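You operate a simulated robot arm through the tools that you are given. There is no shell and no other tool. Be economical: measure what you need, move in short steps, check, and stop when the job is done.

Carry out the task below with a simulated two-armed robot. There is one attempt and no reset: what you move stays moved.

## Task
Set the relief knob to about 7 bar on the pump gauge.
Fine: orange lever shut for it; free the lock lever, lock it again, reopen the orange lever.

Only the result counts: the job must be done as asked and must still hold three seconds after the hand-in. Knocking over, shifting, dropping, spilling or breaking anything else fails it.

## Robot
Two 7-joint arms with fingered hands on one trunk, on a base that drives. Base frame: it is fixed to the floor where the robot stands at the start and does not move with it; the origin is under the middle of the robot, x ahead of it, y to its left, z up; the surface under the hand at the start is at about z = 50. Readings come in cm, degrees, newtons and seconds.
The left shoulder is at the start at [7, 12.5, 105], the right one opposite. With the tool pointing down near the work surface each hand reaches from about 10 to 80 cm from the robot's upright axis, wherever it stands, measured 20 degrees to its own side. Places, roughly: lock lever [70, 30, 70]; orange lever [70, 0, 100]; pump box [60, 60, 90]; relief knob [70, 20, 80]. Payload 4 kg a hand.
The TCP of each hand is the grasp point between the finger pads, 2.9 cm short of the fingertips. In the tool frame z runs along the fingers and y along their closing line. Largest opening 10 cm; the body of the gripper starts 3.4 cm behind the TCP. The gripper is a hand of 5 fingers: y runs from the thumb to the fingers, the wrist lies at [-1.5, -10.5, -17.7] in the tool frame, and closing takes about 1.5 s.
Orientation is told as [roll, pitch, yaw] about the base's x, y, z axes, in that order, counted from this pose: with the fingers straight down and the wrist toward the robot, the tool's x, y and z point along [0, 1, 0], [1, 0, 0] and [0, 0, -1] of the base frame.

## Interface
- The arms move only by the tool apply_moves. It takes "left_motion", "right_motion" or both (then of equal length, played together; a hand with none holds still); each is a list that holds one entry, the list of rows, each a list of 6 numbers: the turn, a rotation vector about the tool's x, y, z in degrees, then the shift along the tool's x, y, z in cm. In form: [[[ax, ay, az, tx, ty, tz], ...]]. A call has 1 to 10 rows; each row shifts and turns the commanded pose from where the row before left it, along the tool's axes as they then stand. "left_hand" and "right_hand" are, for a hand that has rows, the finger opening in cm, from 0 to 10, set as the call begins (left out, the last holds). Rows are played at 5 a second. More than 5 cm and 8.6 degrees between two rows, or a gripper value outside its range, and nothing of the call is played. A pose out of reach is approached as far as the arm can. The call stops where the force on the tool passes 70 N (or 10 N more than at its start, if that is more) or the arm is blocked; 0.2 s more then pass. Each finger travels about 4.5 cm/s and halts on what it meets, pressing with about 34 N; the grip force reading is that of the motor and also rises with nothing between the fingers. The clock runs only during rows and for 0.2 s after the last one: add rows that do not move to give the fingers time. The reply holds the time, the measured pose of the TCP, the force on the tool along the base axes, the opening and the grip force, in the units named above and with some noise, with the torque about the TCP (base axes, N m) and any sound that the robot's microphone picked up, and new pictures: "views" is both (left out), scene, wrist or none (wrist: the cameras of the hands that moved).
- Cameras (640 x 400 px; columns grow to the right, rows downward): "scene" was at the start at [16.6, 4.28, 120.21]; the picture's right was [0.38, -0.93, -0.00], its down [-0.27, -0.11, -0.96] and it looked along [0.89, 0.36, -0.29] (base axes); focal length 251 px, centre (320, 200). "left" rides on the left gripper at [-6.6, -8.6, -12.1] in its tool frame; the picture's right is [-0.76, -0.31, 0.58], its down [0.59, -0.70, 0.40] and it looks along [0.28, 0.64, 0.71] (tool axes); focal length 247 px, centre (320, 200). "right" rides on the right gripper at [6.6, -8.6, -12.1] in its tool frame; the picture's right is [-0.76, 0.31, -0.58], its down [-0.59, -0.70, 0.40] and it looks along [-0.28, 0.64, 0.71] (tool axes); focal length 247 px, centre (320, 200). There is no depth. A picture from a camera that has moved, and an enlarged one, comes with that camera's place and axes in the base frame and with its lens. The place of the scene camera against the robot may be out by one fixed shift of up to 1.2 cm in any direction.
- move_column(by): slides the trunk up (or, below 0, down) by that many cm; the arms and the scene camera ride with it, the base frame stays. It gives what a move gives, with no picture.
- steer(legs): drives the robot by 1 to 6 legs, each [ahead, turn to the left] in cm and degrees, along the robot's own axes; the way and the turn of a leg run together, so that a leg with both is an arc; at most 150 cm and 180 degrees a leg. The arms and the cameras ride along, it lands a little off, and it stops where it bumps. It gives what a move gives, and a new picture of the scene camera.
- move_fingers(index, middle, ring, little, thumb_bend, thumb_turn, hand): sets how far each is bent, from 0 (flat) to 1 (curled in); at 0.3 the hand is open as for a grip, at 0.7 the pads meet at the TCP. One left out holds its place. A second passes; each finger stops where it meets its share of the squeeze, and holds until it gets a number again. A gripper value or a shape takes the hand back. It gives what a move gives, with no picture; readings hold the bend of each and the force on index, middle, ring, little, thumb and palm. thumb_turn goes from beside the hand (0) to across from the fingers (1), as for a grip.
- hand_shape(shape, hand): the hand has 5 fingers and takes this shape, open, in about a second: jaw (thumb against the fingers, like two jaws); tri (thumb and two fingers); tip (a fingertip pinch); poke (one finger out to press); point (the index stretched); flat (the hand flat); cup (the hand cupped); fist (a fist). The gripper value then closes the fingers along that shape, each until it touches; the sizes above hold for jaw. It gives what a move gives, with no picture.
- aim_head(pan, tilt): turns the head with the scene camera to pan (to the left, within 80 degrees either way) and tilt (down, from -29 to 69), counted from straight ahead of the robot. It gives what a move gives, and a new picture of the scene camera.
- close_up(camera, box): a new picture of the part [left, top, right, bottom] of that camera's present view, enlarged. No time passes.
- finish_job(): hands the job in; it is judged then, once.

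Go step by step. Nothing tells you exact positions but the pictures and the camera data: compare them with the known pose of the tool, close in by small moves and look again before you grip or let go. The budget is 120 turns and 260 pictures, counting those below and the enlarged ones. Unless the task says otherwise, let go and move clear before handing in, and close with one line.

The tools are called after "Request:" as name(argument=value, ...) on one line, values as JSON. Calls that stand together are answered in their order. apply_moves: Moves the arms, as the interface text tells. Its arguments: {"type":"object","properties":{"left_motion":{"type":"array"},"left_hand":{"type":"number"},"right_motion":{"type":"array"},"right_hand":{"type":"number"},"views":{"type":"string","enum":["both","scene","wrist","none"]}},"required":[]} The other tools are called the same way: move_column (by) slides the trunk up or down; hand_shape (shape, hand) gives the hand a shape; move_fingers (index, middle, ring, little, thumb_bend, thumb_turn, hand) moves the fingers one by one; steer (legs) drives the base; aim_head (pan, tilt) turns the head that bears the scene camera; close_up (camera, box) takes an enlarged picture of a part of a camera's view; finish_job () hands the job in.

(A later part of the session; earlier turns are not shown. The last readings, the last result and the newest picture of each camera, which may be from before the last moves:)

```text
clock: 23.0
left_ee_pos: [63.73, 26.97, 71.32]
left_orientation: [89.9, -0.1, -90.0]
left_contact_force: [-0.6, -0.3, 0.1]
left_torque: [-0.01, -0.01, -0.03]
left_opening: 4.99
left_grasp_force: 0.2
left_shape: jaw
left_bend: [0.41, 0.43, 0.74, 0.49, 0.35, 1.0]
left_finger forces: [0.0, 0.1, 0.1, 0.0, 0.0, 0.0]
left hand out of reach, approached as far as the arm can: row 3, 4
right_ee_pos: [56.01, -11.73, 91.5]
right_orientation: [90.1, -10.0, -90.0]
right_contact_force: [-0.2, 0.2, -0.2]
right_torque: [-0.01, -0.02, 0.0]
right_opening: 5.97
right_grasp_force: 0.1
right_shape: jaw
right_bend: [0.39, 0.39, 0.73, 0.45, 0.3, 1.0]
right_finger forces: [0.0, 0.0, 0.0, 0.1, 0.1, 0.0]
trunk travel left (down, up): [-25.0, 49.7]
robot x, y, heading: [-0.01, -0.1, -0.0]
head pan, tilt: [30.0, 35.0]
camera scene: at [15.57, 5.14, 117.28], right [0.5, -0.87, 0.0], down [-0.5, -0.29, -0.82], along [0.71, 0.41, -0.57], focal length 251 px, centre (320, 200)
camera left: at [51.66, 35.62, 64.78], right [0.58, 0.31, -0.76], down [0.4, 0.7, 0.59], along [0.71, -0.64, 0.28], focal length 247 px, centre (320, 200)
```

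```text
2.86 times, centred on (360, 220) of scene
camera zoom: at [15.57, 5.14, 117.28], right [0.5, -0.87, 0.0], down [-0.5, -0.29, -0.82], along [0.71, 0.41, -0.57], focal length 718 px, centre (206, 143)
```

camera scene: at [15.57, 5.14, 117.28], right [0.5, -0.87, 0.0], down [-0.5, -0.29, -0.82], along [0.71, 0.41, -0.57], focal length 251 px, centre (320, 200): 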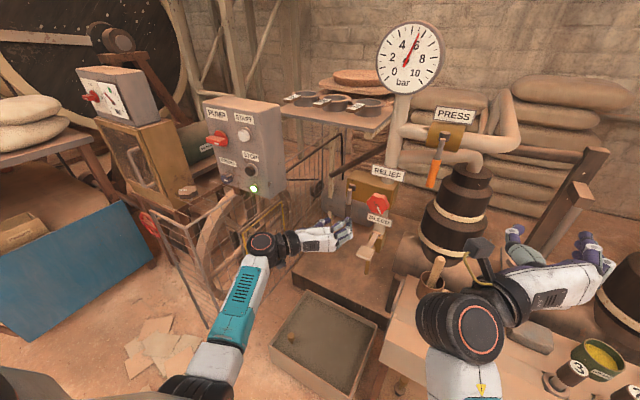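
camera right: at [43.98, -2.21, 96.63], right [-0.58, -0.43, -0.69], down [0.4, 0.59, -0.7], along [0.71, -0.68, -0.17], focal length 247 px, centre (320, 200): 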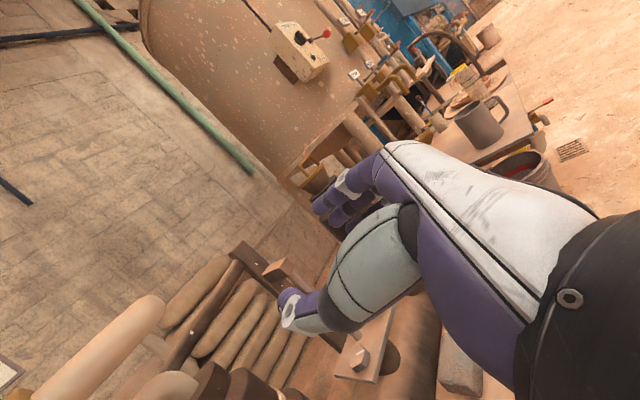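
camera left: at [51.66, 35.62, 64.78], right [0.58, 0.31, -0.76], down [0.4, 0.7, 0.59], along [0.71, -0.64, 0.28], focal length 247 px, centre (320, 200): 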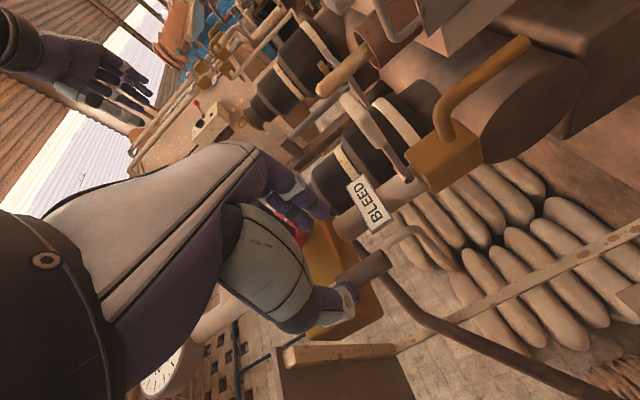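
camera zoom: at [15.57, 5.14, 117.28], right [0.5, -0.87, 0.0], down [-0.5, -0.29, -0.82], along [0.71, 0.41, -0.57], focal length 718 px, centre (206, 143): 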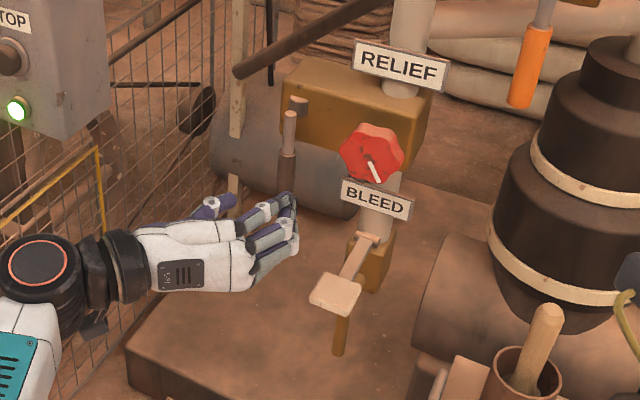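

The left arm is out of reach at this height. I'll back out, raise both hands about 18 cm, and then lower the trunk by 18 so the shoulders come level with the work.

Request:
apply_moves(left_motion=[[[0, 0, 0, 0, 0, -5], [0, 0, 0, 0, 0, -5], [0, 0, 0, 0, 0, -4], [0, 0, 0, 4.5, 0, 0], [0, 0, 0, 4.5, 0, 0], [0, 0, 0, 4.5, 0, 0], [0, 0, 0, 4.5, 0, 0]]], right_motion=[[[0, 0, 0, 0, 0, 0], [0, 0, 0, 0, 0, 0], [0, 0, 0, 0, 0, 0], [0, 0, 0, 4.5, 0, 0], [0, 0, 0, 4.5, 0, 0], [0, 0, 0, 4.5, 0, 0], [0, 0, 0, 4.5, 0, 0]]], views="scene")

```text
clock: 24.6
left_ee_pos: [48.95, 26.89, 89.52]
left_orientation: [90.0, 0.0, -90.0]
left_contact_force: [0.9, -0.2, -0.4]
left_torque: [0.0, -0.03, 0.02]
left_opening: 4.99
left_grasp_force: 0.0
left_shape: jaw
left_bend: [0.41, 0.43, 0.74, 0.49, 0.35, 1.0]
left_finger forces: [0.1, 0.1, 0.1, 0.0, 0.0, 0.1]
right_ee_pos: [56.06, -8.71, 109.31]
right_orientation: [89.9, -10.4, -90.2]
right_contact_force: [-0.4, -0.1, 0.1]
right_torque: [0.02, 0.0, 0.03]
right_opening: 6.0
right_grasp_force: 0.1
right_shape: jaw
right_bend: [0.39, 0.39, 0.73, 0.45, 0.3, 1.0]
right_finger forces: [0.1, 0.0, 0.1, 0.0, 0.1, 0.0]
trunk travel left (down, up): [-25.0, 49.7]
robot x, y, heading: [0.05, 0.08, -0.1]
head pan, tilt: [30.0, 35.0]
camera scene: at [15.55, 5.16, 117.29], right [0.5, -0.87, 0.0], down [-0.5, -0.29, -0.82], along [0.71, 0.41, -0.57], focal length 251 px, centre (320, 200)
```

scene: 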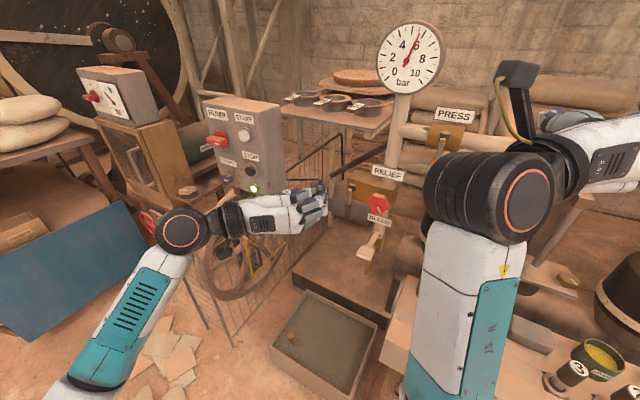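

The way looks clear. I'll lower the trunk.

Request:
move_column(by=-10)

Request:
move_column(by=-8)

Request:
aim_head(pan=24, tilt=17)

```text
clock: 25.9
left_ee_pos: [49.5, 27.3, 79.4]
left_orientation: [90.0, 0.0, -90.0]
left_contact_force: [-0.5, -0.9, -0.3]
left_torque: [-0.01, 0.04, -0.03]
left_opening: 5.03
left_grasp_force: 0.1
left_shape: jaw
left_bend: [0.41, 0.43, 0.74, 0.49, 0.35, 1.0]
left_finger forces: [0.0, 0.1, 0.0, 0.0, 0.0, 0.0]
right_ee_pos: [56.13, -8.51, 99.41]
right_orientation: [90.1, -10.1, -90.0]
right_contact_force: [0.2, 0.3, 0.6]
right_torque: [-0.01, 0.02, 0.01]
right_opening: 6.02
right_grasp_force: 0.0
right_shape: jaw
right_bend: [0.39, 0.39, 0.73, 0.45, 0.3, 1.0]
right_finger forces: [0.1, 0.0, 0.0, 0.0, 0.0, 0.1]
trunk travel left (down, up): [-15.0, 59.7]
robot x, y, heading: [-0.29, -0.05, 0.1]
head pan, tilt: [30.0, 35.0]
```

```text
clock: 27.1
left_ee_pos: [49.51, 27.16, 71.45]
left_orientation: [90.0, 0.0, -90.0]
left_contact_force: [0.5, -0.2, 1.4]
left_torque: [-0.04, -0.02, 0.0]
left_opening: 5.02
left_grasp_force: 0.1
left_shape: jaw
left_bend: [0.41, 0.43, 0.74, 0.49, 0.35, 1.0]
left_finger forces: [0.1, 0.0, 0.1, 0.1, 0.1, 0.1]
right_ee_pos: [56.05, -8.47, 91.32]
right_orientation: [90.1, -10.0, -90.0]
right_contact_force: [0.4, -0.2, -1.0]
right_torque: [-0.03, 0.0, 0.01]
right_opening: 6.0
right_grasp_force: 0.0
right_shape: jaw
right_bend: [0.39, 0.39, 0.73, 0.45, 0.3, 1.0]
right_finger forces: [0.1, 0.0, 0.0, 0.0, 0.1, 0.0]
trunk travel left (down, up): [-7.0, 67.7]
robot x, y, heading: [-0.06, -0.31, 0.3]
head pan, tilt: [30.0, 35.0]
```

```text
clock: 27.9
left_ee_pos: [49.49, 27.21, 71.31]
left_orientation: [89.9, 0.0, -90.0]
left_contact_force: [-0.1, 0.0, 0.0]
left_torque: [0.01, -0.01, 0.03]
left_opening: 5.0
left_grasp_force: 0.0
left_shape: jaw
left_bend: [0.41, 0.43, 0.74, 0.49, 0.35, 1.0]
left_finger forces: [0.0, 0.1, 0.0, 0.0, 0.0, 0.1]
right_ee_pos: [56.11, -8.51, 91.22]
right_orientation: [90.0, -10.0, -90.0]
right_contact_force: [0.1, 0.1, 0.3]
right_torque: [0.01, 0.03, 0.0]
right_opening: 5.99
right_grasp_force: 0.1
right_shape: jaw
right_bend: [0.39, 0.39, 0.73, 0.45, 0.3, 1.0]
right_finger forces: [0.0, 0.0, 0.1, 0.0, 0.0, 0.0]
trunk travel left (down, up): [-7.0, 67.7]
robot x, y, heading: [-0.34, -0.29, -0.0]
head pan, tilt: [24.0, 17.0]
camera scene: at [23.88, 4.55, 101.23], right [0.41, -0.91, 0.0], down [-0.27, -0.12, -0.96], along [0.87, 0.39, -0.29], focal length 251 px, centre (320, 200)
```

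scene: 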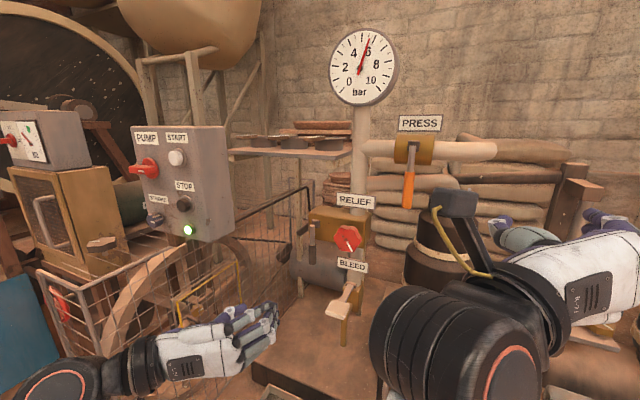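

Now I'll advance the left hand to the lock lever.

Request:
apply_moves(left_motion=[[[0, 0, 0, 0, 0.1, 4], [0, 0, 0, 0, 0.1, 4], [0, 0, 0, 0, 0, 4], [0, 0, 0, 0, 0, 3], [0, 0, 0, 0, 0, 3], [0, 0, 0, 0, 0, 2], [0, 0, 0, 0, 0, 0]]])

Request:
close_up(camera="left", box=[230, 150, 480, 340])

Request:
close_up(camera="scene", box=[250, 180, 400, 340])

```text
clock: 29.5
left_ee_pos: [69.77, 26.82, 71.25]
left_orientation: [89.9, 0.0, -90.0]
left_contact_force: [0.2, 0.4, -0.4]
left_torque: [0.04, 0.01, 0.02]
left_opening: 5.03
left_grasp_force: 0.1
left_shape: jaw
left_bend: [0.41, 0.43, 0.74, 0.49, 0.35, 1.0]
left_finger forces: [0.1, 0.0, 0.0, 0.0, 0.0, 0.0]
right_ee_pos: [56.28, -8.55, 91.15]
right_orientation: [89.9, -10.0, -90.0]
right_contact_force: [0.0, -0.5, 0.4]
right_torque: [-0.01, -0.01, 0.02]
right_opening: 6.0
right_grasp_force: 0.0
right_shape: jaw
right_bend: [0.39, 0.39, 0.73, 0.45, 0.3, 1.0]
right_finger forces: [0.0, 0.0, 0.1, 0.0, 0.0, 0.0]
trunk travel left (down, up): [-7.0, 67.7]
robot x, y, heading: [-0.24, 0.11, -0.1]
head pan, tilt: [24.0, 17.0]
camera scene: at [23.89, 4.54, 101.24], right [0.41, -0.91, 0.0], down [-0.27, -0.12, -0.96], along [0.87, 0.39, -0.29], focal length 251 px, centre (320, 200)
camera left: at [57.7, 35.44, 64.73], right [0.58, 0.31, -0.76], down [0.4, 0.7, 0.59], along [0.71, -0.64, 0.28], focal length 247 px, centre (320, 200)
```

scene: 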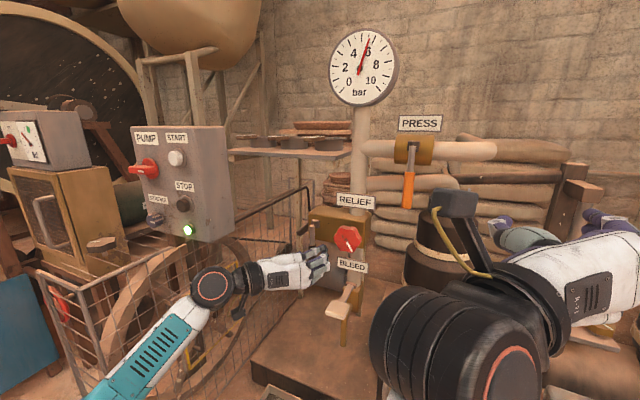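
left: 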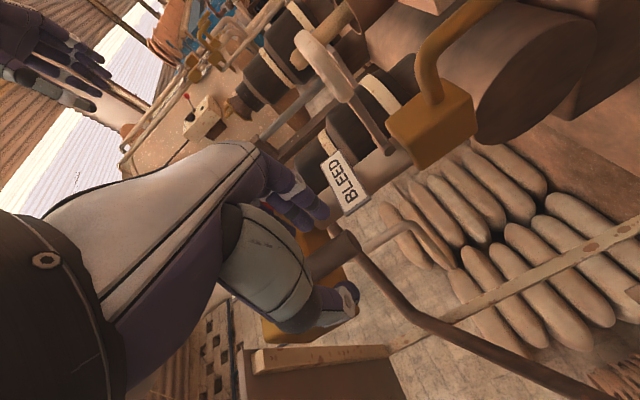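

```text
2.11 times, centred on (355, 245) of left
camera zoom: at [57.7, 35.44, 64.73], right [0.58, 0.31, -0.76], down [0.4, 0.7, 0.59], along [0.71, -0.64, 0.28], focal length 520 px, centre (246, 105)
```

zoom: 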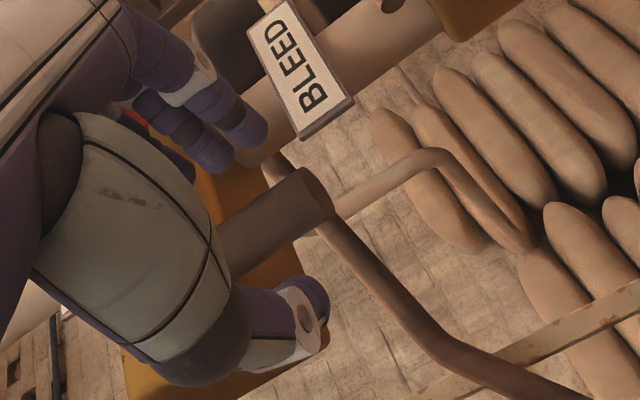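

```text
2.50 times, centred on (325, 260) of scene
camera zoom: at [23.89, 4.54, 101.24], right [0.41, -0.91, 0.0], down [-0.27, -0.12, -0.96], along [0.87, 0.39, -0.29], focal length 628 px, centre (308, 50)
```

zoom: 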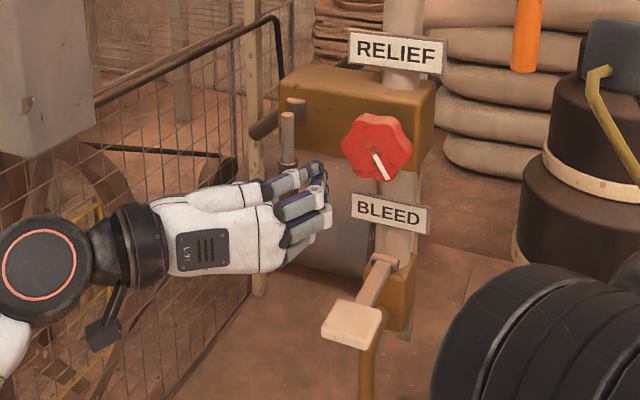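

The lever is between thumb and fingers. I'll go 1.2 cm further and close.

Request:
apply_moves(left_motion=[[[0, 0, 0, 0, 0, 1.2], [0, 0, 0, 0, 0, 0]]], views="none")

Request:
apply_moves(left_motion=[[[0, 0, 0, 0, 0, 0], [0, 0, 0, 0, 0, 0], [0, 0, 0, 0, 0, 0], [0, 0, 0, 0, 0, 0], [0, 0, 0, 0, 0, 0], [0, 0, 0, 0, 0, 0]]], left_hand=0.5, views="wrist")

```text
clock: 30.1
left_ee_pos: [70.98, 26.96, 71.31]
left_orientation: [90.1, 0.0, -90.0]
left_contact_force: [-0.2, 0.4, 0.3]
left_torque: [0.01, 0.0, -0.01]
left_opening: 5.0
left_grasp_force: 0.0
left_shape: jaw
left_bend: [0.41, 0.43, 0.74, 0.49, 0.35, 1.0]
left_finger forces: [0.0, 0.1, 0.1, 0.0, 0.0, 0.0]
right_ee_pos: [56.21, -8.57, 91.28]
right_orientation: [90.0, -10.0, -90.1]
right_contact_force: [0.4, 0.5, 0.2]
right_torque: [-0.02, -0.01, -0.02]
right_opening: 6.02
right_grasp_force: 0.0
right_shape: jaw
right_bend: [0.39, 0.39, 0.73, 0.45, 0.3, 1.0]
right_finger forces: [0.1, 0.1, 0.1, 0.0, 0.0, 0.0]
trunk travel left (down, up): [-7.0, 67.7]
robot x, y, heading: [0.06, 0.18, -0.1]
head pan, tilt: [24.0, 17.0]
```

```text
clock: 31.5
left_ee_pos: [70.96, 26.95, 71.29]
left_orientation: [90.0, 0.0, -89.9]
left_contact_force: [13.0, 2.4, 2.0]
left_torque: [0.12, -0.02, 0.03]
left_opening: 0.77
left_grasp_force: 34.2
left_shape: jaw
left_bend: [0.67, 0.67, 0.72, 0.7, 0.61, 1.0]
left_finger forces: [16.3, 8.2, 3.8, 0.5, 31.4, 0.1]
right_ee_pos: [56.21, -8.55, 91.2]
right_orientation: [90.0, -10.0, -90.0]
right_contact_force: [0.2, 0.4, 0.7]
right_torque: [0.02, 0.0, 0.0]
right_opening: 5.99
right_grasp_force: 0.0
right_shape: jaw
right_bend: [0.39, 0.39, 0.73, 0.45, 0.3, 1.0]
right_finger forces: [0.0, 0.0, 0.0, 0.0, 0.0, 0.0]
trunk travel left (down, up): [-7.0, 67.7]
robot x, y, heading: [0.05, -0.15, -0.0]
head pan, tilt: [24.0, 17.0]
camera left: at [58.95, 35.48, 64.7], right [0.58, 0.31, -0.76], down [0.4, 0.7, 0.59], along [0.71, -0.64, 0.28], focal length 247 px, centre (320, 200)
```

left: 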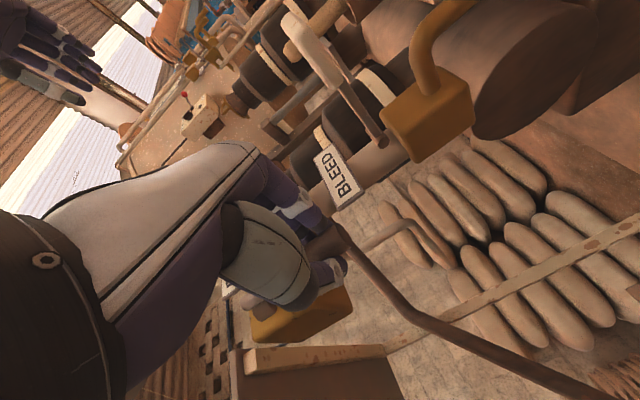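

Gripped. I'll test swinging the lever end toward +y by 10°.

Request:
apply_moves(left_motion=[[[0, 0, 5, 0.03, -0.7, 0], [0, 0, 5, 0.03, -0.7, 0], [0, 0, 0, 0, 0, 0]]], views="none")

```text
clock: 32.3
left_ee_pos: [70.88, 28.14, 71.39]
left_orientation: [90.0, 10.1, -90.0]
left_contact_force: [21.3, -6.1, 6.0]
left_torque: [0.2, -0.12, -0.08]
left_opening: 0.75
left_grasp_force: 33.6
left_shape: jaw
left_bend: [0.67, 0.67, 0.72, 0.7, 0.61, 1.0]
left_finger forces: [18.5, 9.2, 5.1, 1.8, 32.8, 0.0]
right_ee_pos: [56.16, -8.6, 91.33]
right_orientation: [89.9, -10.0, -90.0]
right_contact_force: [0.0, 0.0, -0.3]
right_torque: [0.01, -0.01, 0.01]
right_opening: 5.99
right_grasp_force: 0.0
right_shape: jaw
right_bend: [0.39, 0.39, 0.73, 0.45, 0.3, 1.0]
right_finger forces: [0.1, 0.0, 0.0, 0.1, 0.0, 0.0]
trunk travel left (down, up): [-7.0, 67.7]
robot x, y, heading: [-0.11, -0.04, -0.1]
head pan, tilt: [24.0, 17.0]
```

It moves freely. I'll continue the swing.

Request:
apply_moves(left_motion=[[[0, 0, 8, 0.09, -1.11, 0], [0, 0, 8, 0.09, -1.11, 0], [0, 0, 8, 0.09, -1.11, 0], [0, 0, 8, 0.09, -1.11, 0], [0, 0, 0, 0, 0, 0]]], views="scene")

Request:
close_up(camera="scene", box=[250, 180, 400, 340])

```text
clock: 33.5
left_ee_pos: [70.95, 32.07, 73.3]
left_orientation: [89.8, 42.3, -90.1]
left_contact_force: [27.8, -9.9, -0.1]
left_torque: [0.33, -0.01, -0.23]
left_opening: 0.69
left_grasp_force: 34.5
left_shape: jaw
left_bend: [0.67, 0.66, 0.71, 0.7, 0.63, 1.0]
left_finger forces: [17.0, 10.5, 6.1, 4.0, 33.8, 0.1]
right_ee_pos: [56.32, -8.53, 91.11]
right_orientation: [89.9, -10.1, -90.0]
right_contact_force: [-0.3, -0.4, 0.5]
right_torque: [-0.01, 0.0, 0.03]
right_opening: 6.01
right_grasp_force: 0.1
right_shape: jaw
right_bend: [0.39, 0.39, 0.73, 0.45, 0.3, 1.0]
right_finger forces: [0.1, 0.0, 0.0, 0.1, 0.1, 0.0]
trunk travel left (down, up): [-7.0, 67.7]
robot x, y, heading: [0.35, -0.02, -0.2]
head pan, tilt: [24.0, 17.0]
camera scene: at [24.09, 4.45, 101.18], right [0.41, -0.91, 0.0], down [-0.27, -0.12, -0.96], along [0.87, 0.39, -0.29], focal length 251 px, centre (320, 200)
```

scene: 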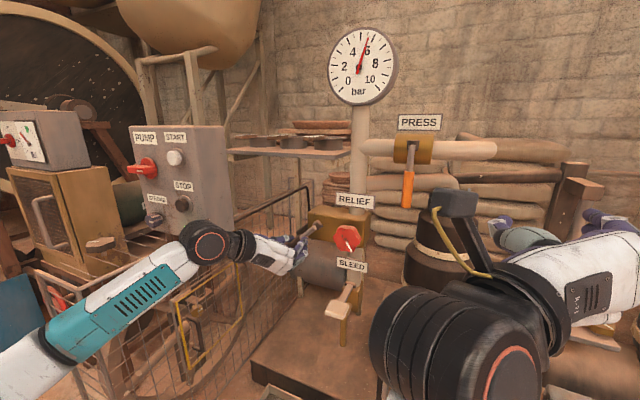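

```text
2.50 times, centred on (325, 260) of scene
camera zoom: at [24.09, 4.45, 101.18], right [0.41, -0.91, 0.0], down [-0.27, -0.12, -0.96], along [0.87, 0.39, -0.29], focal length 628 px, centre (308, 50)
```

zoom: 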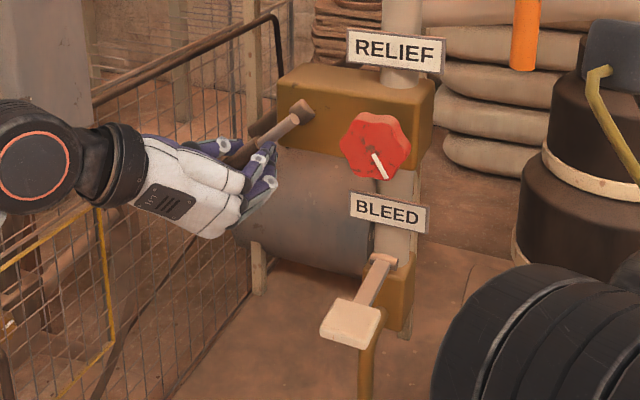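

The lever is at about 50°. I'll continue 24° more, watching clearance to the pump box.

Request:
apply_moves(left_motion=[[[0, 0, 8, 0.09, -1.15, 0], [0, 0, 8, 0.09, -1.15, 0], [0, 0, 8, 0.09, -1.15, 0], [0, 0, 0, 0, 0, 0]]])

Request:
close_up(camera="scene", box=[250, 180, 400, 340])

```text
clock: 34.5
left_ee_pos: [70.86, 33.88, 76.07]
left_orientation: [89.8, 66.2, -90.5]
left_contact_force: [23.3, -23.4, -1.9]
left_torque: [0.36, 0.09, -0.54]
left_opening: 0.72
left_grasp_force: 33.7
left_shape: jaw
left_bend: [0.67, 0.66, 0.71, 0.69, 0.64, 1.0]
left_finger forces: [15.2, 10.0, 6.0, 7.3, 33.8, 0.0]
right_ee_pos: [56.33, -8.73, 91.07]
right_orientation: [89.8, -10.0, -90.0]
right_contact_force: [0.3, 0.4, -0.1]
right_torque: [0.03, -0.02, 0.02]
right_opening: 5.98
right_grasp_force: 0.0
right_shape: jaw
right_bend: [0.39, 0.39, 0.73, 0.45, 0.3, 1.0]
right_finger forces: [0.0, 0.1, 0.0, 0.1, 0.0, 0.0]
trunk travel left (down, up): [-7.0, 67.7]
robot x, y, heading: [0.06, 0.08, -0.1]
head pan, tilt: [24.0, 17.0]
camera scene: at [24.09, 4.34, 101.19], right [0.41, -0.91, 0.0], down [-0.27, -0.12, -0.96], along [0.87, 0.39, -0.29], focal length 251 px, centre (320, 200)
camera left: at [58.89, 43.39, 81.22], right [0.58, 0.81, -0.03], down [0.4, -0.26, 0.88], along [0.71, -0.52, -0.47], focal length 247 px, centre (320, 200)
```

scene: 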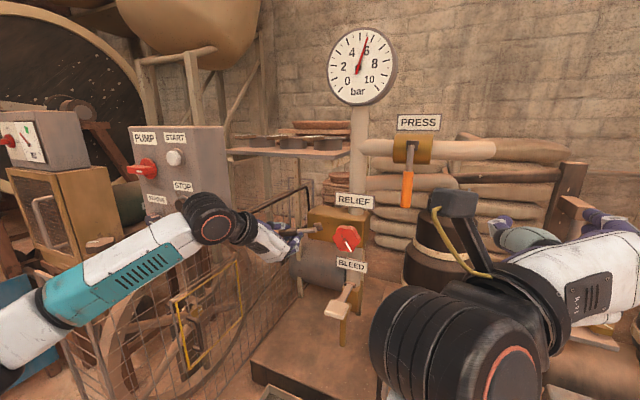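
left: 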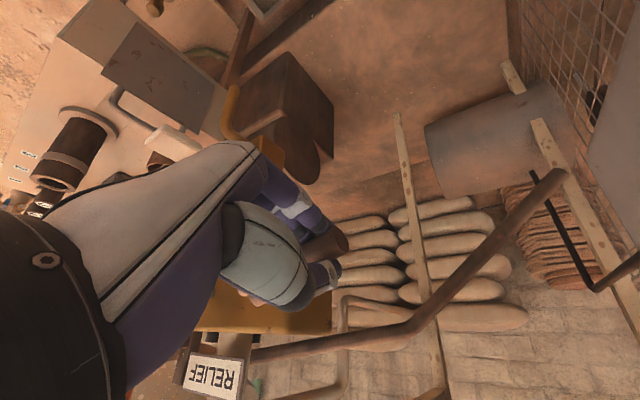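

```text
2.50 times, centred on (325, 260) of scene
camera zoom: at [24.09, 4.34, 101.19], right [0.41, -0.91, 0.0], down [-0.27, -0.12, -0.96], along [0.87, 0.39, -0.29], focal length 628 px, centre (308, 50)
```

zoom: 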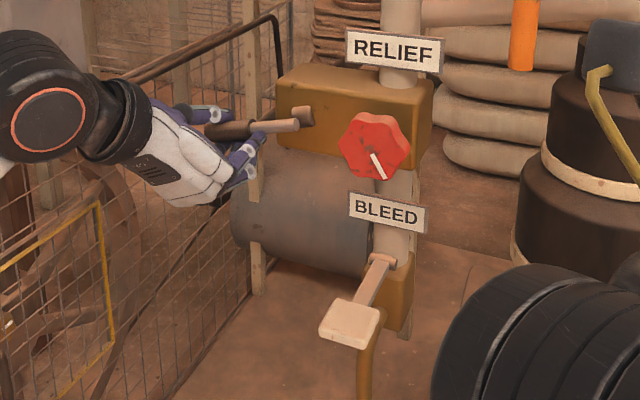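

The lever is roughly 20° below horizontal. I'll push it up mostly by translation, adding little rotation so the hand stays clear of the pump box.

Request:
apply_moves(left_motion=[[[0, 0, 3, 0.65, -1.2, 0], [0, 0, 3, 0.6, -1.1, 0], [0, 0, 0, 0.3, -0.8, 0], [0, 0, 0, 0, 0, 0]]])

Request:
close_up(camera="scene", box=[200, 20, 400, 340])

```text
clock: 35.5
left_ee_pos: [71.03, 34.29, 78.49]
left_orientation: [86.0, 72.1, -93.6]
left_contact_force: [5.3, 3.2, -37.2]
left_torque: [0.66, 0.79, -0.24]
left_opening: 0.76
left_grasp_force: 34.4
left_shape: jaw
left_bend: [0.63, 0.6, 0.74, 0.54, 0.71, 1.0]
left_finger forces: [25.4, 17.1, 6.1, 7.9, 27.1, 0.0]
right_ee_pos: [56.36, -8.39, 91.09]
right_orientation: [89.7, -10.1, -89.9]
right_contact_force: [0.2, 0.1, 0.3]
right_torque: [0.04, 0.0, 0.02]
right_opening: 6.03
right_grasp_force: 0.0
right_shape: jaw
right_bend: [0.39, 0.39, 0.73, 0.45, 0.3, 1.0]
right_finger forces: [0.0, 0.1, 0.0, 0.0, 0.0, 0.0]
trunk travel left (down, up): [-7.0, 67.7]
robot x, y, heading: [-0.09, 0.14, 0.4]
head pan, tilt: [24.0, 17.0]
camera scene: at [24.22, 4.72, 101.1], right [0.41, -0.91, 0.0], down [-0.27, -0.12, -0.95], along [0.87, 0.39, -0.3], focal length 251 px, centre (320, 200)
camera left: at [59.01, 43.06, 84.95], right [0.58, 0.82, 0.05], down [0.42, -0.34, 0.84], along [0.7, -0.46, -0.54], focal length 247 px, centre (320, 200)
```

scene: 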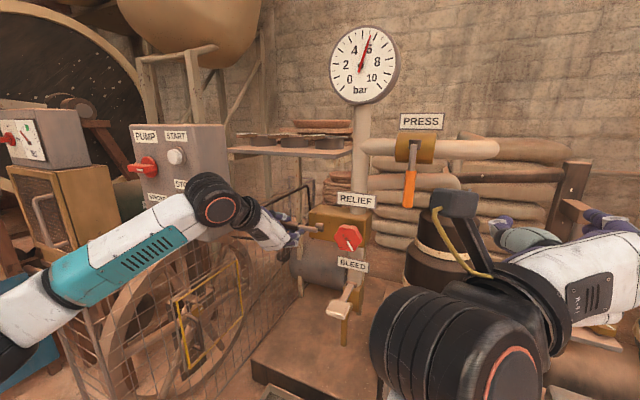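
left: 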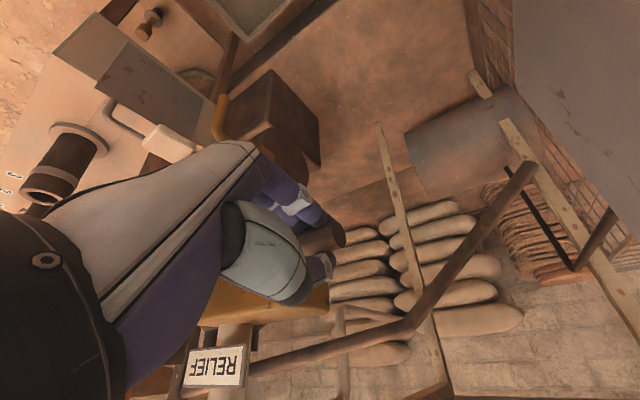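

```text
1.25 times, centred on (300, 180) of scene
camera zoom: at [24.22, 4.72, 101.1], right [0.41, -0.91, 0.0], down [-0.27, -0.12, -0.95], along [0.87, 0.39, -0.3], focal length 314 px, centre (345, 225)
```

zoom: 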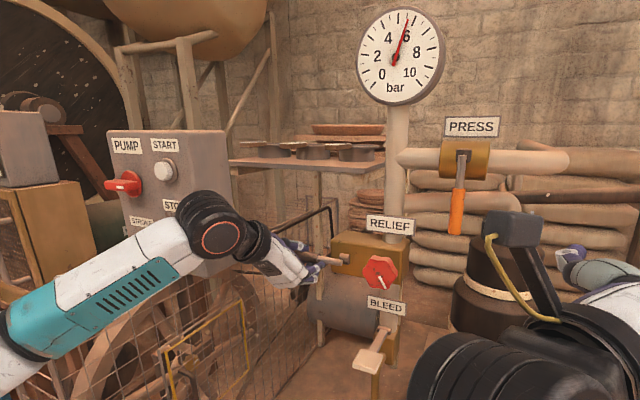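

-37 N in z shows the lever is at its stop, horizontal: unlocked. I'll release and back straight out.

Request:
apply_moves(left_motion=[[[0, 0, 0, 0, 0.3, 0], [0, 0, 0, 0, 0, 0], [0, 0, 0, 0, 0, 0], [0, 0, 0, 0, 0, 0], [0, 0, 0, 0, 0, -3], [0, 0, 0, 0, 0, -4], [0, 0, 0, 0, 0, -4]]], left_hand=5, views="scene")

Request:
close_up(camera="scene", box=[250, 180, 400, 340])

```text
clock: 37.1
left_ee_pos: [59.87, 33.73, 79.47]
left_orientation: [90.1, 72.0, -90.0]
left_contact_force: [0.1, 0.0, -0.5]
left_torque: [0.02, -0.01, 0.0]
left_opening: 4.99
left_grasp_force: 0.0
left_shape: jaw
left_bend: [0.41, 0.42, 0.74, 0.49, 0.35, 1.0]
left_finger forces: [0.0, 0.0, 0.1, 0.0, 0.0, 0.0]
right_ee_pos: [56.18, -8.55, 91.22]
right_orientation: [90.0, -10.0, -89.9]
right_contact_force: [0.2, -0.5, 0.2]
right_torque: [0.01, -0.01, 0.0]
right_opening: 5.99
right_grasp_force: 0.0
right_shape: jaw
right_bend: [0.39, 0.39, 0.73, 0.45, 0.3, 1.0]
right_finger forces: [0.1, 0.0, 0.1, 0.1, 0.0, 0.1]
trunk travel left (down, up): [-7.0, 67.7]
robot x, y, heading: [0.03, 0.07, 0.2]
head pan, tilt: [24.0, 17.0]
camera scene: at [23.88, 4.51, 101.26], right [0.41, -0.91, 0.0], down [-0.27, -0.12, -0.96], along [0.87, 0.39, -0.29], focal length 251 px, centre (320, 200)
```

scene: 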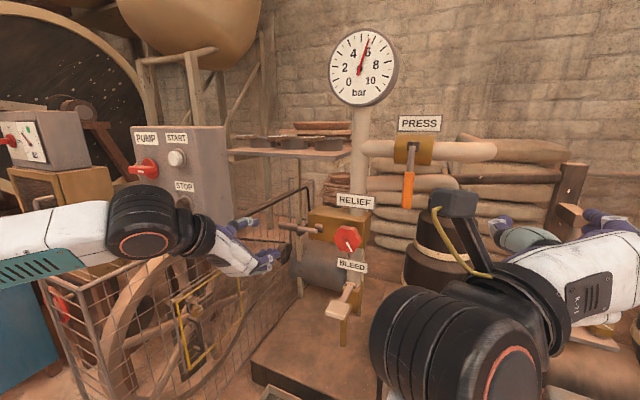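

```text
2.50 times, centred on (325, 260) of scene
camera zoom: at [23.88, 4.51, 101.26], right [0.41, -0.91, 0.0], down [-0.27, -0.12, -0.96], along [0.87, 0.39, -0.29], focal length 628 px, centre (308, 50)
```

zoom: 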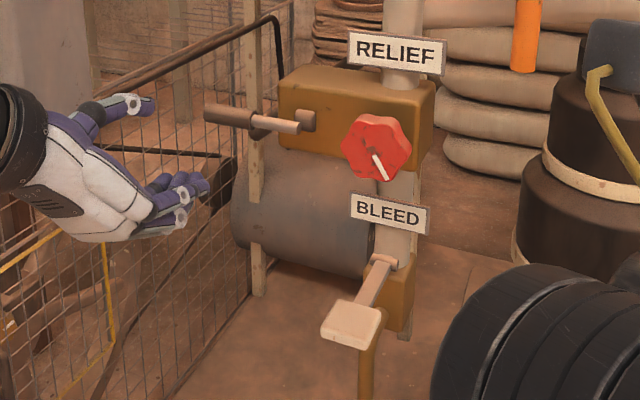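

The lock lever is horizontal and holds. Next I rotate the left hand back and move it in front of the knob.

Request:
apply_moves(left_motion=[[[0, 0, -8.2, 0, 0, -1], [0, 0, -8.2, 0, 0, -1], [0, 0, -8.2, 0, 0, 0], [0, 0, -8.2, 0, 0, 0], [0, 0, -8.2, 0, 0, 0], [0, 0, -8.2, 0, 0, 0], [0, 0, -8.2, 0, 0, 0], [0, 0, -8.2, 0, 0, 0], [0, 0, -6.4, 0, 0, 0]]], left_hand=9, views="none")

Request:
apply_moves(left_motion=[[[0, 0, 0, 0, 4, 0], [0, 0, 0, 0, 4, 0], [0, 0, 0, 0, 4, 0], [0, 0, 0, 0, 3.7, 0], [0, 0, 0, 0, 0, 0]]])

Request:
close_up(camera="scene", box=[250, 180, 400, 340])

```text
clock: 39.1
left_ee_pos: [57.81, 33.91, 79.26]
left_orientation: [90.0, -0.1, -90.1]
left_contact_force: [0.4, 0.0, 0.5]
left_torque: [-0.02, 0.0, -0.05]
left_opening: 8.97
left_grasp_force: 0.0
left_shape: jaw
left_bend: [0.34, 0.31, 0.26, 0.33, 0.3, 0.98]
left_finger forces: [0.1, 0.1, 0.0, 0.0, 0.0, 0.0]
right_ee_pos: [56.18, -8.4, 91.34]
right_orientation: [89.9, -10.0, -90.1]
right_contact_force: [-0.4, -0.3, 0.0]
right_torque: [-0.02, -0.02, -0.05]
right_opening: 6.02
right_grasp_force: 0.0
right_shape: jaw
right_bend: [0.39, 0.39, 0.73, 0.45, 0.3, 1.0]
right_finger forces: [0.0, 0.1, 0.0, 0.0, 0.1, 0.1]
trunk travel left (down, up): [-7.0, 67.7]
robot x, y, heading: [-0.21, 0.24, 0.1]
head pan, tilt: [24.0, 17.0]
```

```text
clock: 40.3
left_ee_pos: [57.44, 18.03, 79.9]
left_orientation: [90.1, 0.0, -90.0]
left_contact_force: [-0.9, -0.7, 0.1]
left_torque: [0.03, 0.01, 0.01]
left_opening: 8.98
left_grasp_force: 0.2
left_shape: jaw
left_bend: [0.34, 0.31, 0.26, 0.33, 0.3, 0.98]
left_finger forces: [0.0, 0.0, 0.1, 0.1, 0.0, 0.0]
left hand out of reach, approached as far as the arm can: row 2
right_ee_pos: [56.22, -8.44, 91.2]
right_orientation: [89.8, -9.9, -90.0]
right_contact_force: [0.0, -0.1, -0.3]
right_torque: [0.02, -0.01, 0.01]
right_opening: 5.98
right_grasp_force: 0.2
right_shape: jaw
right_bend: [0.39, 0.39, 0.73, 0.45, 0.3, 1.0]
right_finger forces: [0.1, 0.0, 0.1, 0.1, 0.1, 0.0]
trunk travel left (down, up): [-7.0, 67.7]
robot x, y, heading: [-0.02, -0.25, -0.2]
head pan, tilt: [24.0, 17.0]
camera scene: at [23.91, 4.52, 101.23], right [0.41, -0.91, 0.0], down [-0.27, -0.12, -0.96], along [0.87, 0.39, -0.29], focal length 251 px, centre (320, 200)
camera left: at [45.36, 26.53, 73.29], right [0.58, 0.31, -0.76], down [0.4, 0.7, 0.59], along [0.71, -0.64, 0.28], focal length 247 px, centre (320, 200)
```

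scene: 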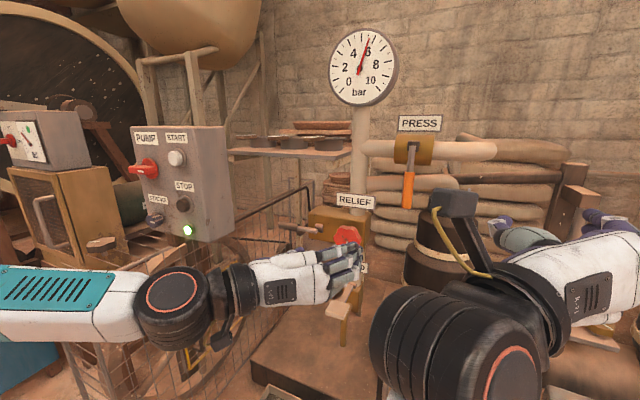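
left: 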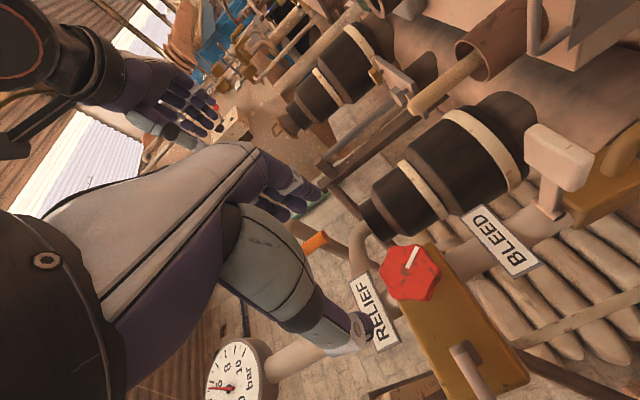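

```text
2.50 times, centred on (325, 260) of scene
camera zoom: at [23.91, 4.52, 101.23], right [0.41, -0.91, 0.0], down [-0.27, -0.12, -0.96], along [0.87, 0.39, -0.29], focal length 628 px, centre (308, 50)
```

zoom: 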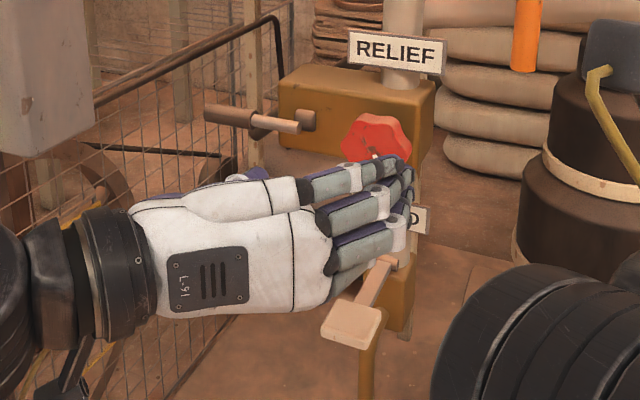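

The knob centre is at about (71, 18.5, 78), roughly 5.5 cm across. I'll approach with a 9 cm opening, first to x≈65.

Request:
apply_moves(left_motion=[[[0, 0, 0, -1, -0.25, 2], [0, 0, 0, -1, -0.25, 2], [0, 0, 0, 0, 0, 2], [0, 0, 0, 0, 0, 2], [0, 0, 0, 0, 0, 0]]])

Request:
close_up(camera="left", box=[230, 150, 480, 340])

Request:
close_up(camera="scene", box=[250, 180, 400, 340])

```text
clock: 41.5
left_ee_pos: [65.33, 18.77, 77.82]
left_orientation: [90.0, 0.0, -90.0]
left_contact_force: [0.3, -0.4, -0.3]
left_torque: [-0.02, 0.0, 0.0]
left_opening: 8.95
left_grasp_force: 0.0
left_shape: jaw
left_bend: [0.34, 0.31, 0.26, 0.33, 0.3, 0.98]
left_finger forces: [0.0, 0.0, 0.0, 0.1, 0.0, 0.0]
right_ee_pos: [56.17, -8.52, 91.29]
right_orientation: [89.9, -10.0, -90.0]
right_contact_force: [0.1, 0.7, -0.6]
right_torque: [-0.02, -0.01, -0.03]
right_opening: 5.97
right_grasp_force: 0.0
right_shape: jaw
right_bend: [0.39, 0.39, 0.73, 0.45, 0.3, 1.0]
right_finger forces: [0.1, 0.0, 0.0, 0.0, 0.0, 0.1]
trunk travel left (down, up): [-7.0, 67.7]
robot x, y, heading: [-0.41, -0.23, -0.1]
head pan, tilt: [24.0, 17.0]
camera scene: at [23.9, 4.54, 101.24], right [0.41, -0.91, 0.0], down [-0.27, -0.12, -0.96], along [0.87, 0.39, -0.29], focal length 251 px, centre (320, 200)
camera left: at [53.27, 27.4, 71.13], right [0.58, 0.31, -0.76], down [0.4, 0.7, 0.59], along [0.71, -0.64, 0.28], focal length 247 px, centre (320, 200)
```

scene: 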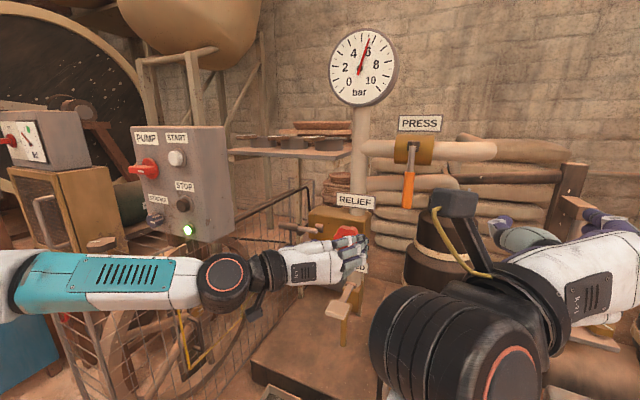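
left: 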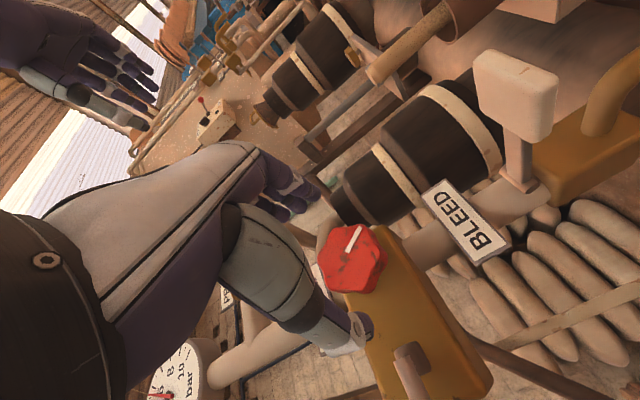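

```text
2.11 times, centred on (355, 245) of left
camera zoom: at [53.27, 27.4, 71.13], right [0.58, 0.31, -0.76], down [0.4, 0.7, 0.59], along [0.71, -0.64, 0.28], focal length 520 px, centre (246, 105)
```

zoom: 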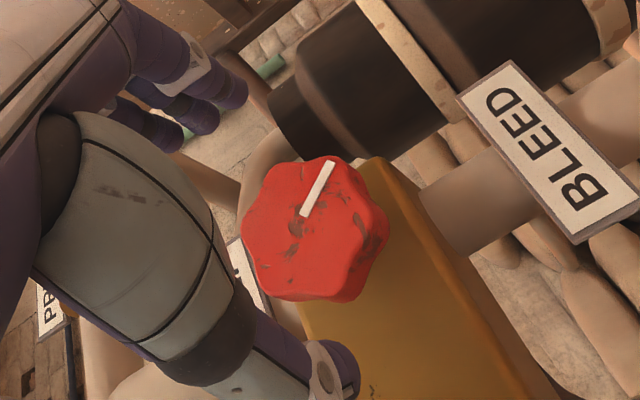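

```text
2.50 times, centred on (325, 260) of scene
camera zoom: at [23.9, 4.54, 101.24], right [0.41, -0.91, 0.0], down [-0.27, -0.12, -0.96], along [0.87, 0.39, -0.29], focal length 628 px, centre (308, 50)
```

zoom: 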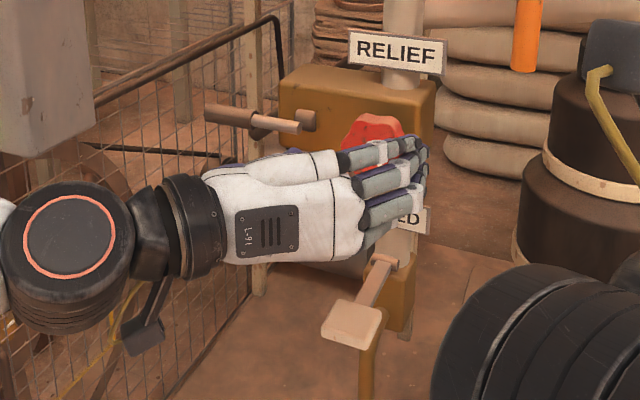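

The knob centre reads (70.5, 18.75, 77.5), aligned with the TCP. I'll advance 5 cm and close.

Request:
apply_moves(left_motion=[[[0, 0, 0, -0.1, 0, 2], [0, 0, 0, -0.1, 0, 2], [0, 0, 0, 0, 0, 1], [0, 0, 0, 0, 0, 0]]], views="wrist")

Request:
close_up(camera="left", box=[200, 150, 450, 370])

```text
clock: 42.5
left_ee_pos: [69.92, 18.8, 77.52]
left_orientation: [90.0, 0.0, -90.0]
left_contact_force: [0.1, -0.2, 0.7]
left_torque: [0.01, -0.02, -0.01]
left_opening: 8.98
left_grasp_force: 0.0
left_shape: jaw
left_bend: [0.34, 0.31, 0.26, 0.33, 0.3, 0.98]
left_finger forces: [0.0, 0.0, 0.0, 0.0, 0.0, 0.0]
right_ee_pos: [56.14, -8.41, 91.28]
right_orientation: [90.0, -10.0, -90.0]
right_contact_force: [0.7, 1.0, 0.7]
right_torque: [0.03, 0.01, 0.01]
right_opening: 5.99
right_grasp_force: 0.1
right_shape: jaw
right_bend: [0.39, 0.39, 0.73, 0.45, 0.3, 1.0]
right_finger forces: [0.0, 0.0, 0.0, 0.0, 0.0, 0.1]
trunk travel left (down, up): [-7.0, 67.7]
robot x, y, heading: [0.24, -0.04, 0.1]
head pan, tilt: [24.0, 17.0]
camera left: at [57.95, 27.39, 70.88], right [0.58, 0.31, -0.76], down [0.4, 0.7, 0.59], along [0.71, -0.64, 0.28], focal length 247 px, centre (320, 200)
```

left: 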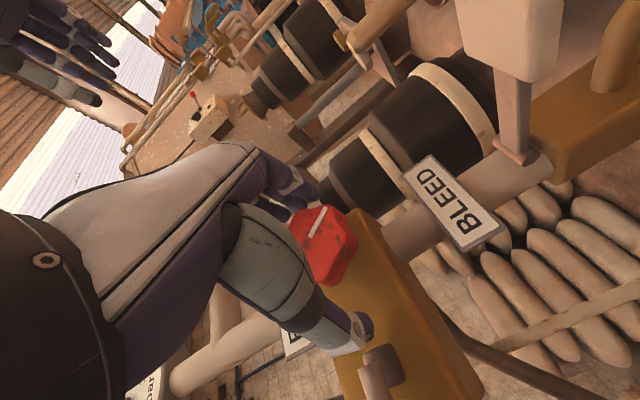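

```text
1.82 times, centred on (325, 260) of left
camera zoom: at [57.95, 27.39, 70.88], right [0.58, 0.31, -0.76], down [0.4, 0.7, 0.59], along [0.71, -0.64, 0.28], focal length 449 px, centre (311, 91)
```

zoom: 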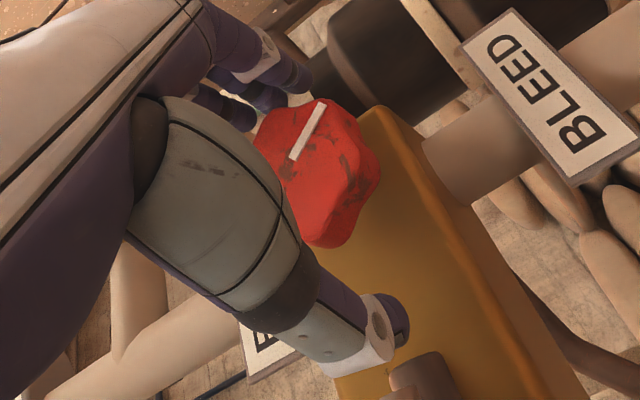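

The knob sits between thumb and fingers. I'll close now.

Request:
apply_moves(left_motion=[[[0, 0, 0, 0, 0, 0], [0, 0, 0, 0, 0, 0], [0, 0, 0, 0, 0, 0], [0, 0, 0, 0, 0, 0], [0, 0, 0, 0, 0, 0], [0, 0, 0, 0, 0, 0]]], left_hand=3)

Request:
close_up(camera="scene", box=[320, 20, 410, 110])

```text
clock: 43.9
left_ee_pos: [69.85, 18.83, 77.45]
left_orientation: [90.1, 0.0, -90.1]
left_contact_force: [1.1, -5.8, -0.7]
left_torque: [0.02, -0.03, -0.01]
left_opening: 4.94
left_grasp_force: 33.4
left_shape: jaw
left_bend: [0.39, 0.4, 0.75, 0.52, 0.37, 1.0]
left_finger forces: [20.4, 10.1, 3.6, 0.0, 28.6, 0.0]
right_ee_pos: [56.23, -8.48, 91.31]
right_orientation: [90.0, -10.1, -90.0]
right_contact_force: [-0.2, -0.9, 0.6]
right_torque: [0.0, 0.04, 0.04]
right_opening: 6.0
right_grasp_force: 0.1
right_shape: jaw
right_bend: [0.39, 0.39, 0.73, 0.45, 0.3, 1.0]
right_finger forces: [0.1, 0.1, 0.0, 0.0, 0.0, 0.0]
trunk travel left (down, up): [-7.0, 67.7]
robot x, y, heading: [0.19, 0.05, -0.1]
head pan, tilt: [24.0, 17.0]
camera scene: at [23.91, 4.49, 101.23], right [0.41, -0.91, 0.0], down [-0.27, -0.12, -0.96], along [0.87, 0.39, -0.29], focal length 251 px, centre (320, 200)
camera left: at [57.93, 27.33, 70.87], right [0.58, 0.31, -0.76], down [0.4, 0.7, 0.59], along [0.71, -0.64, 0.28], focal length 247 px, centre (320, 200)
```

scene: 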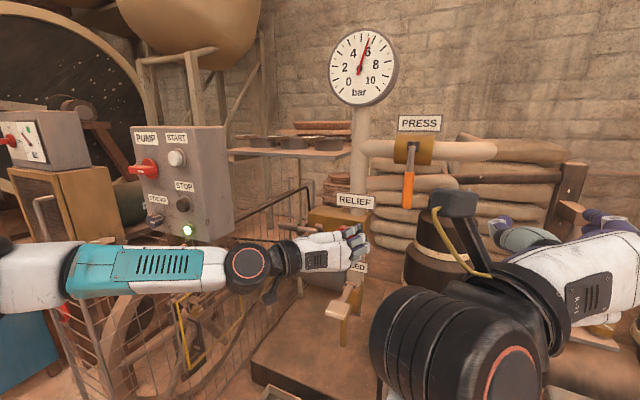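
left: 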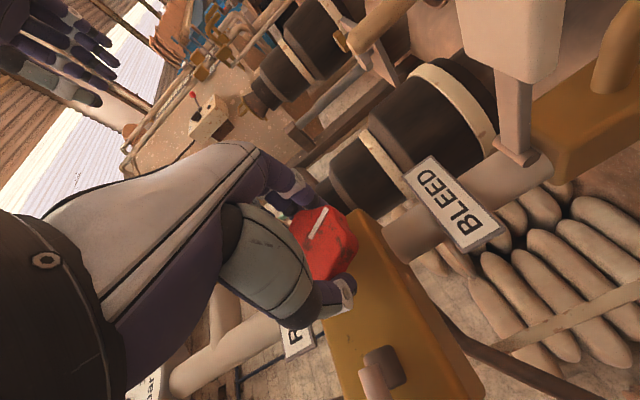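

```text
4.44 times, centred on (365, 65) of scene
camera zoom: at [23.91, 4.49, 101.23], right [0.41, -0.91, 0.0], down [-0.27, -0.12, -0.96], along [0.87, 0.39, -0.29], focal length 1117 px, centre (120, 800)
```

zoom: 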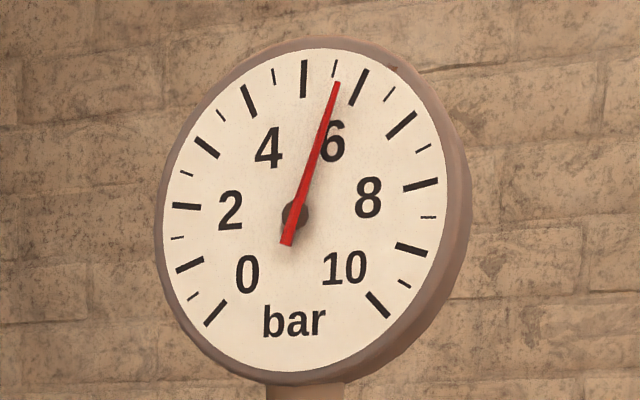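

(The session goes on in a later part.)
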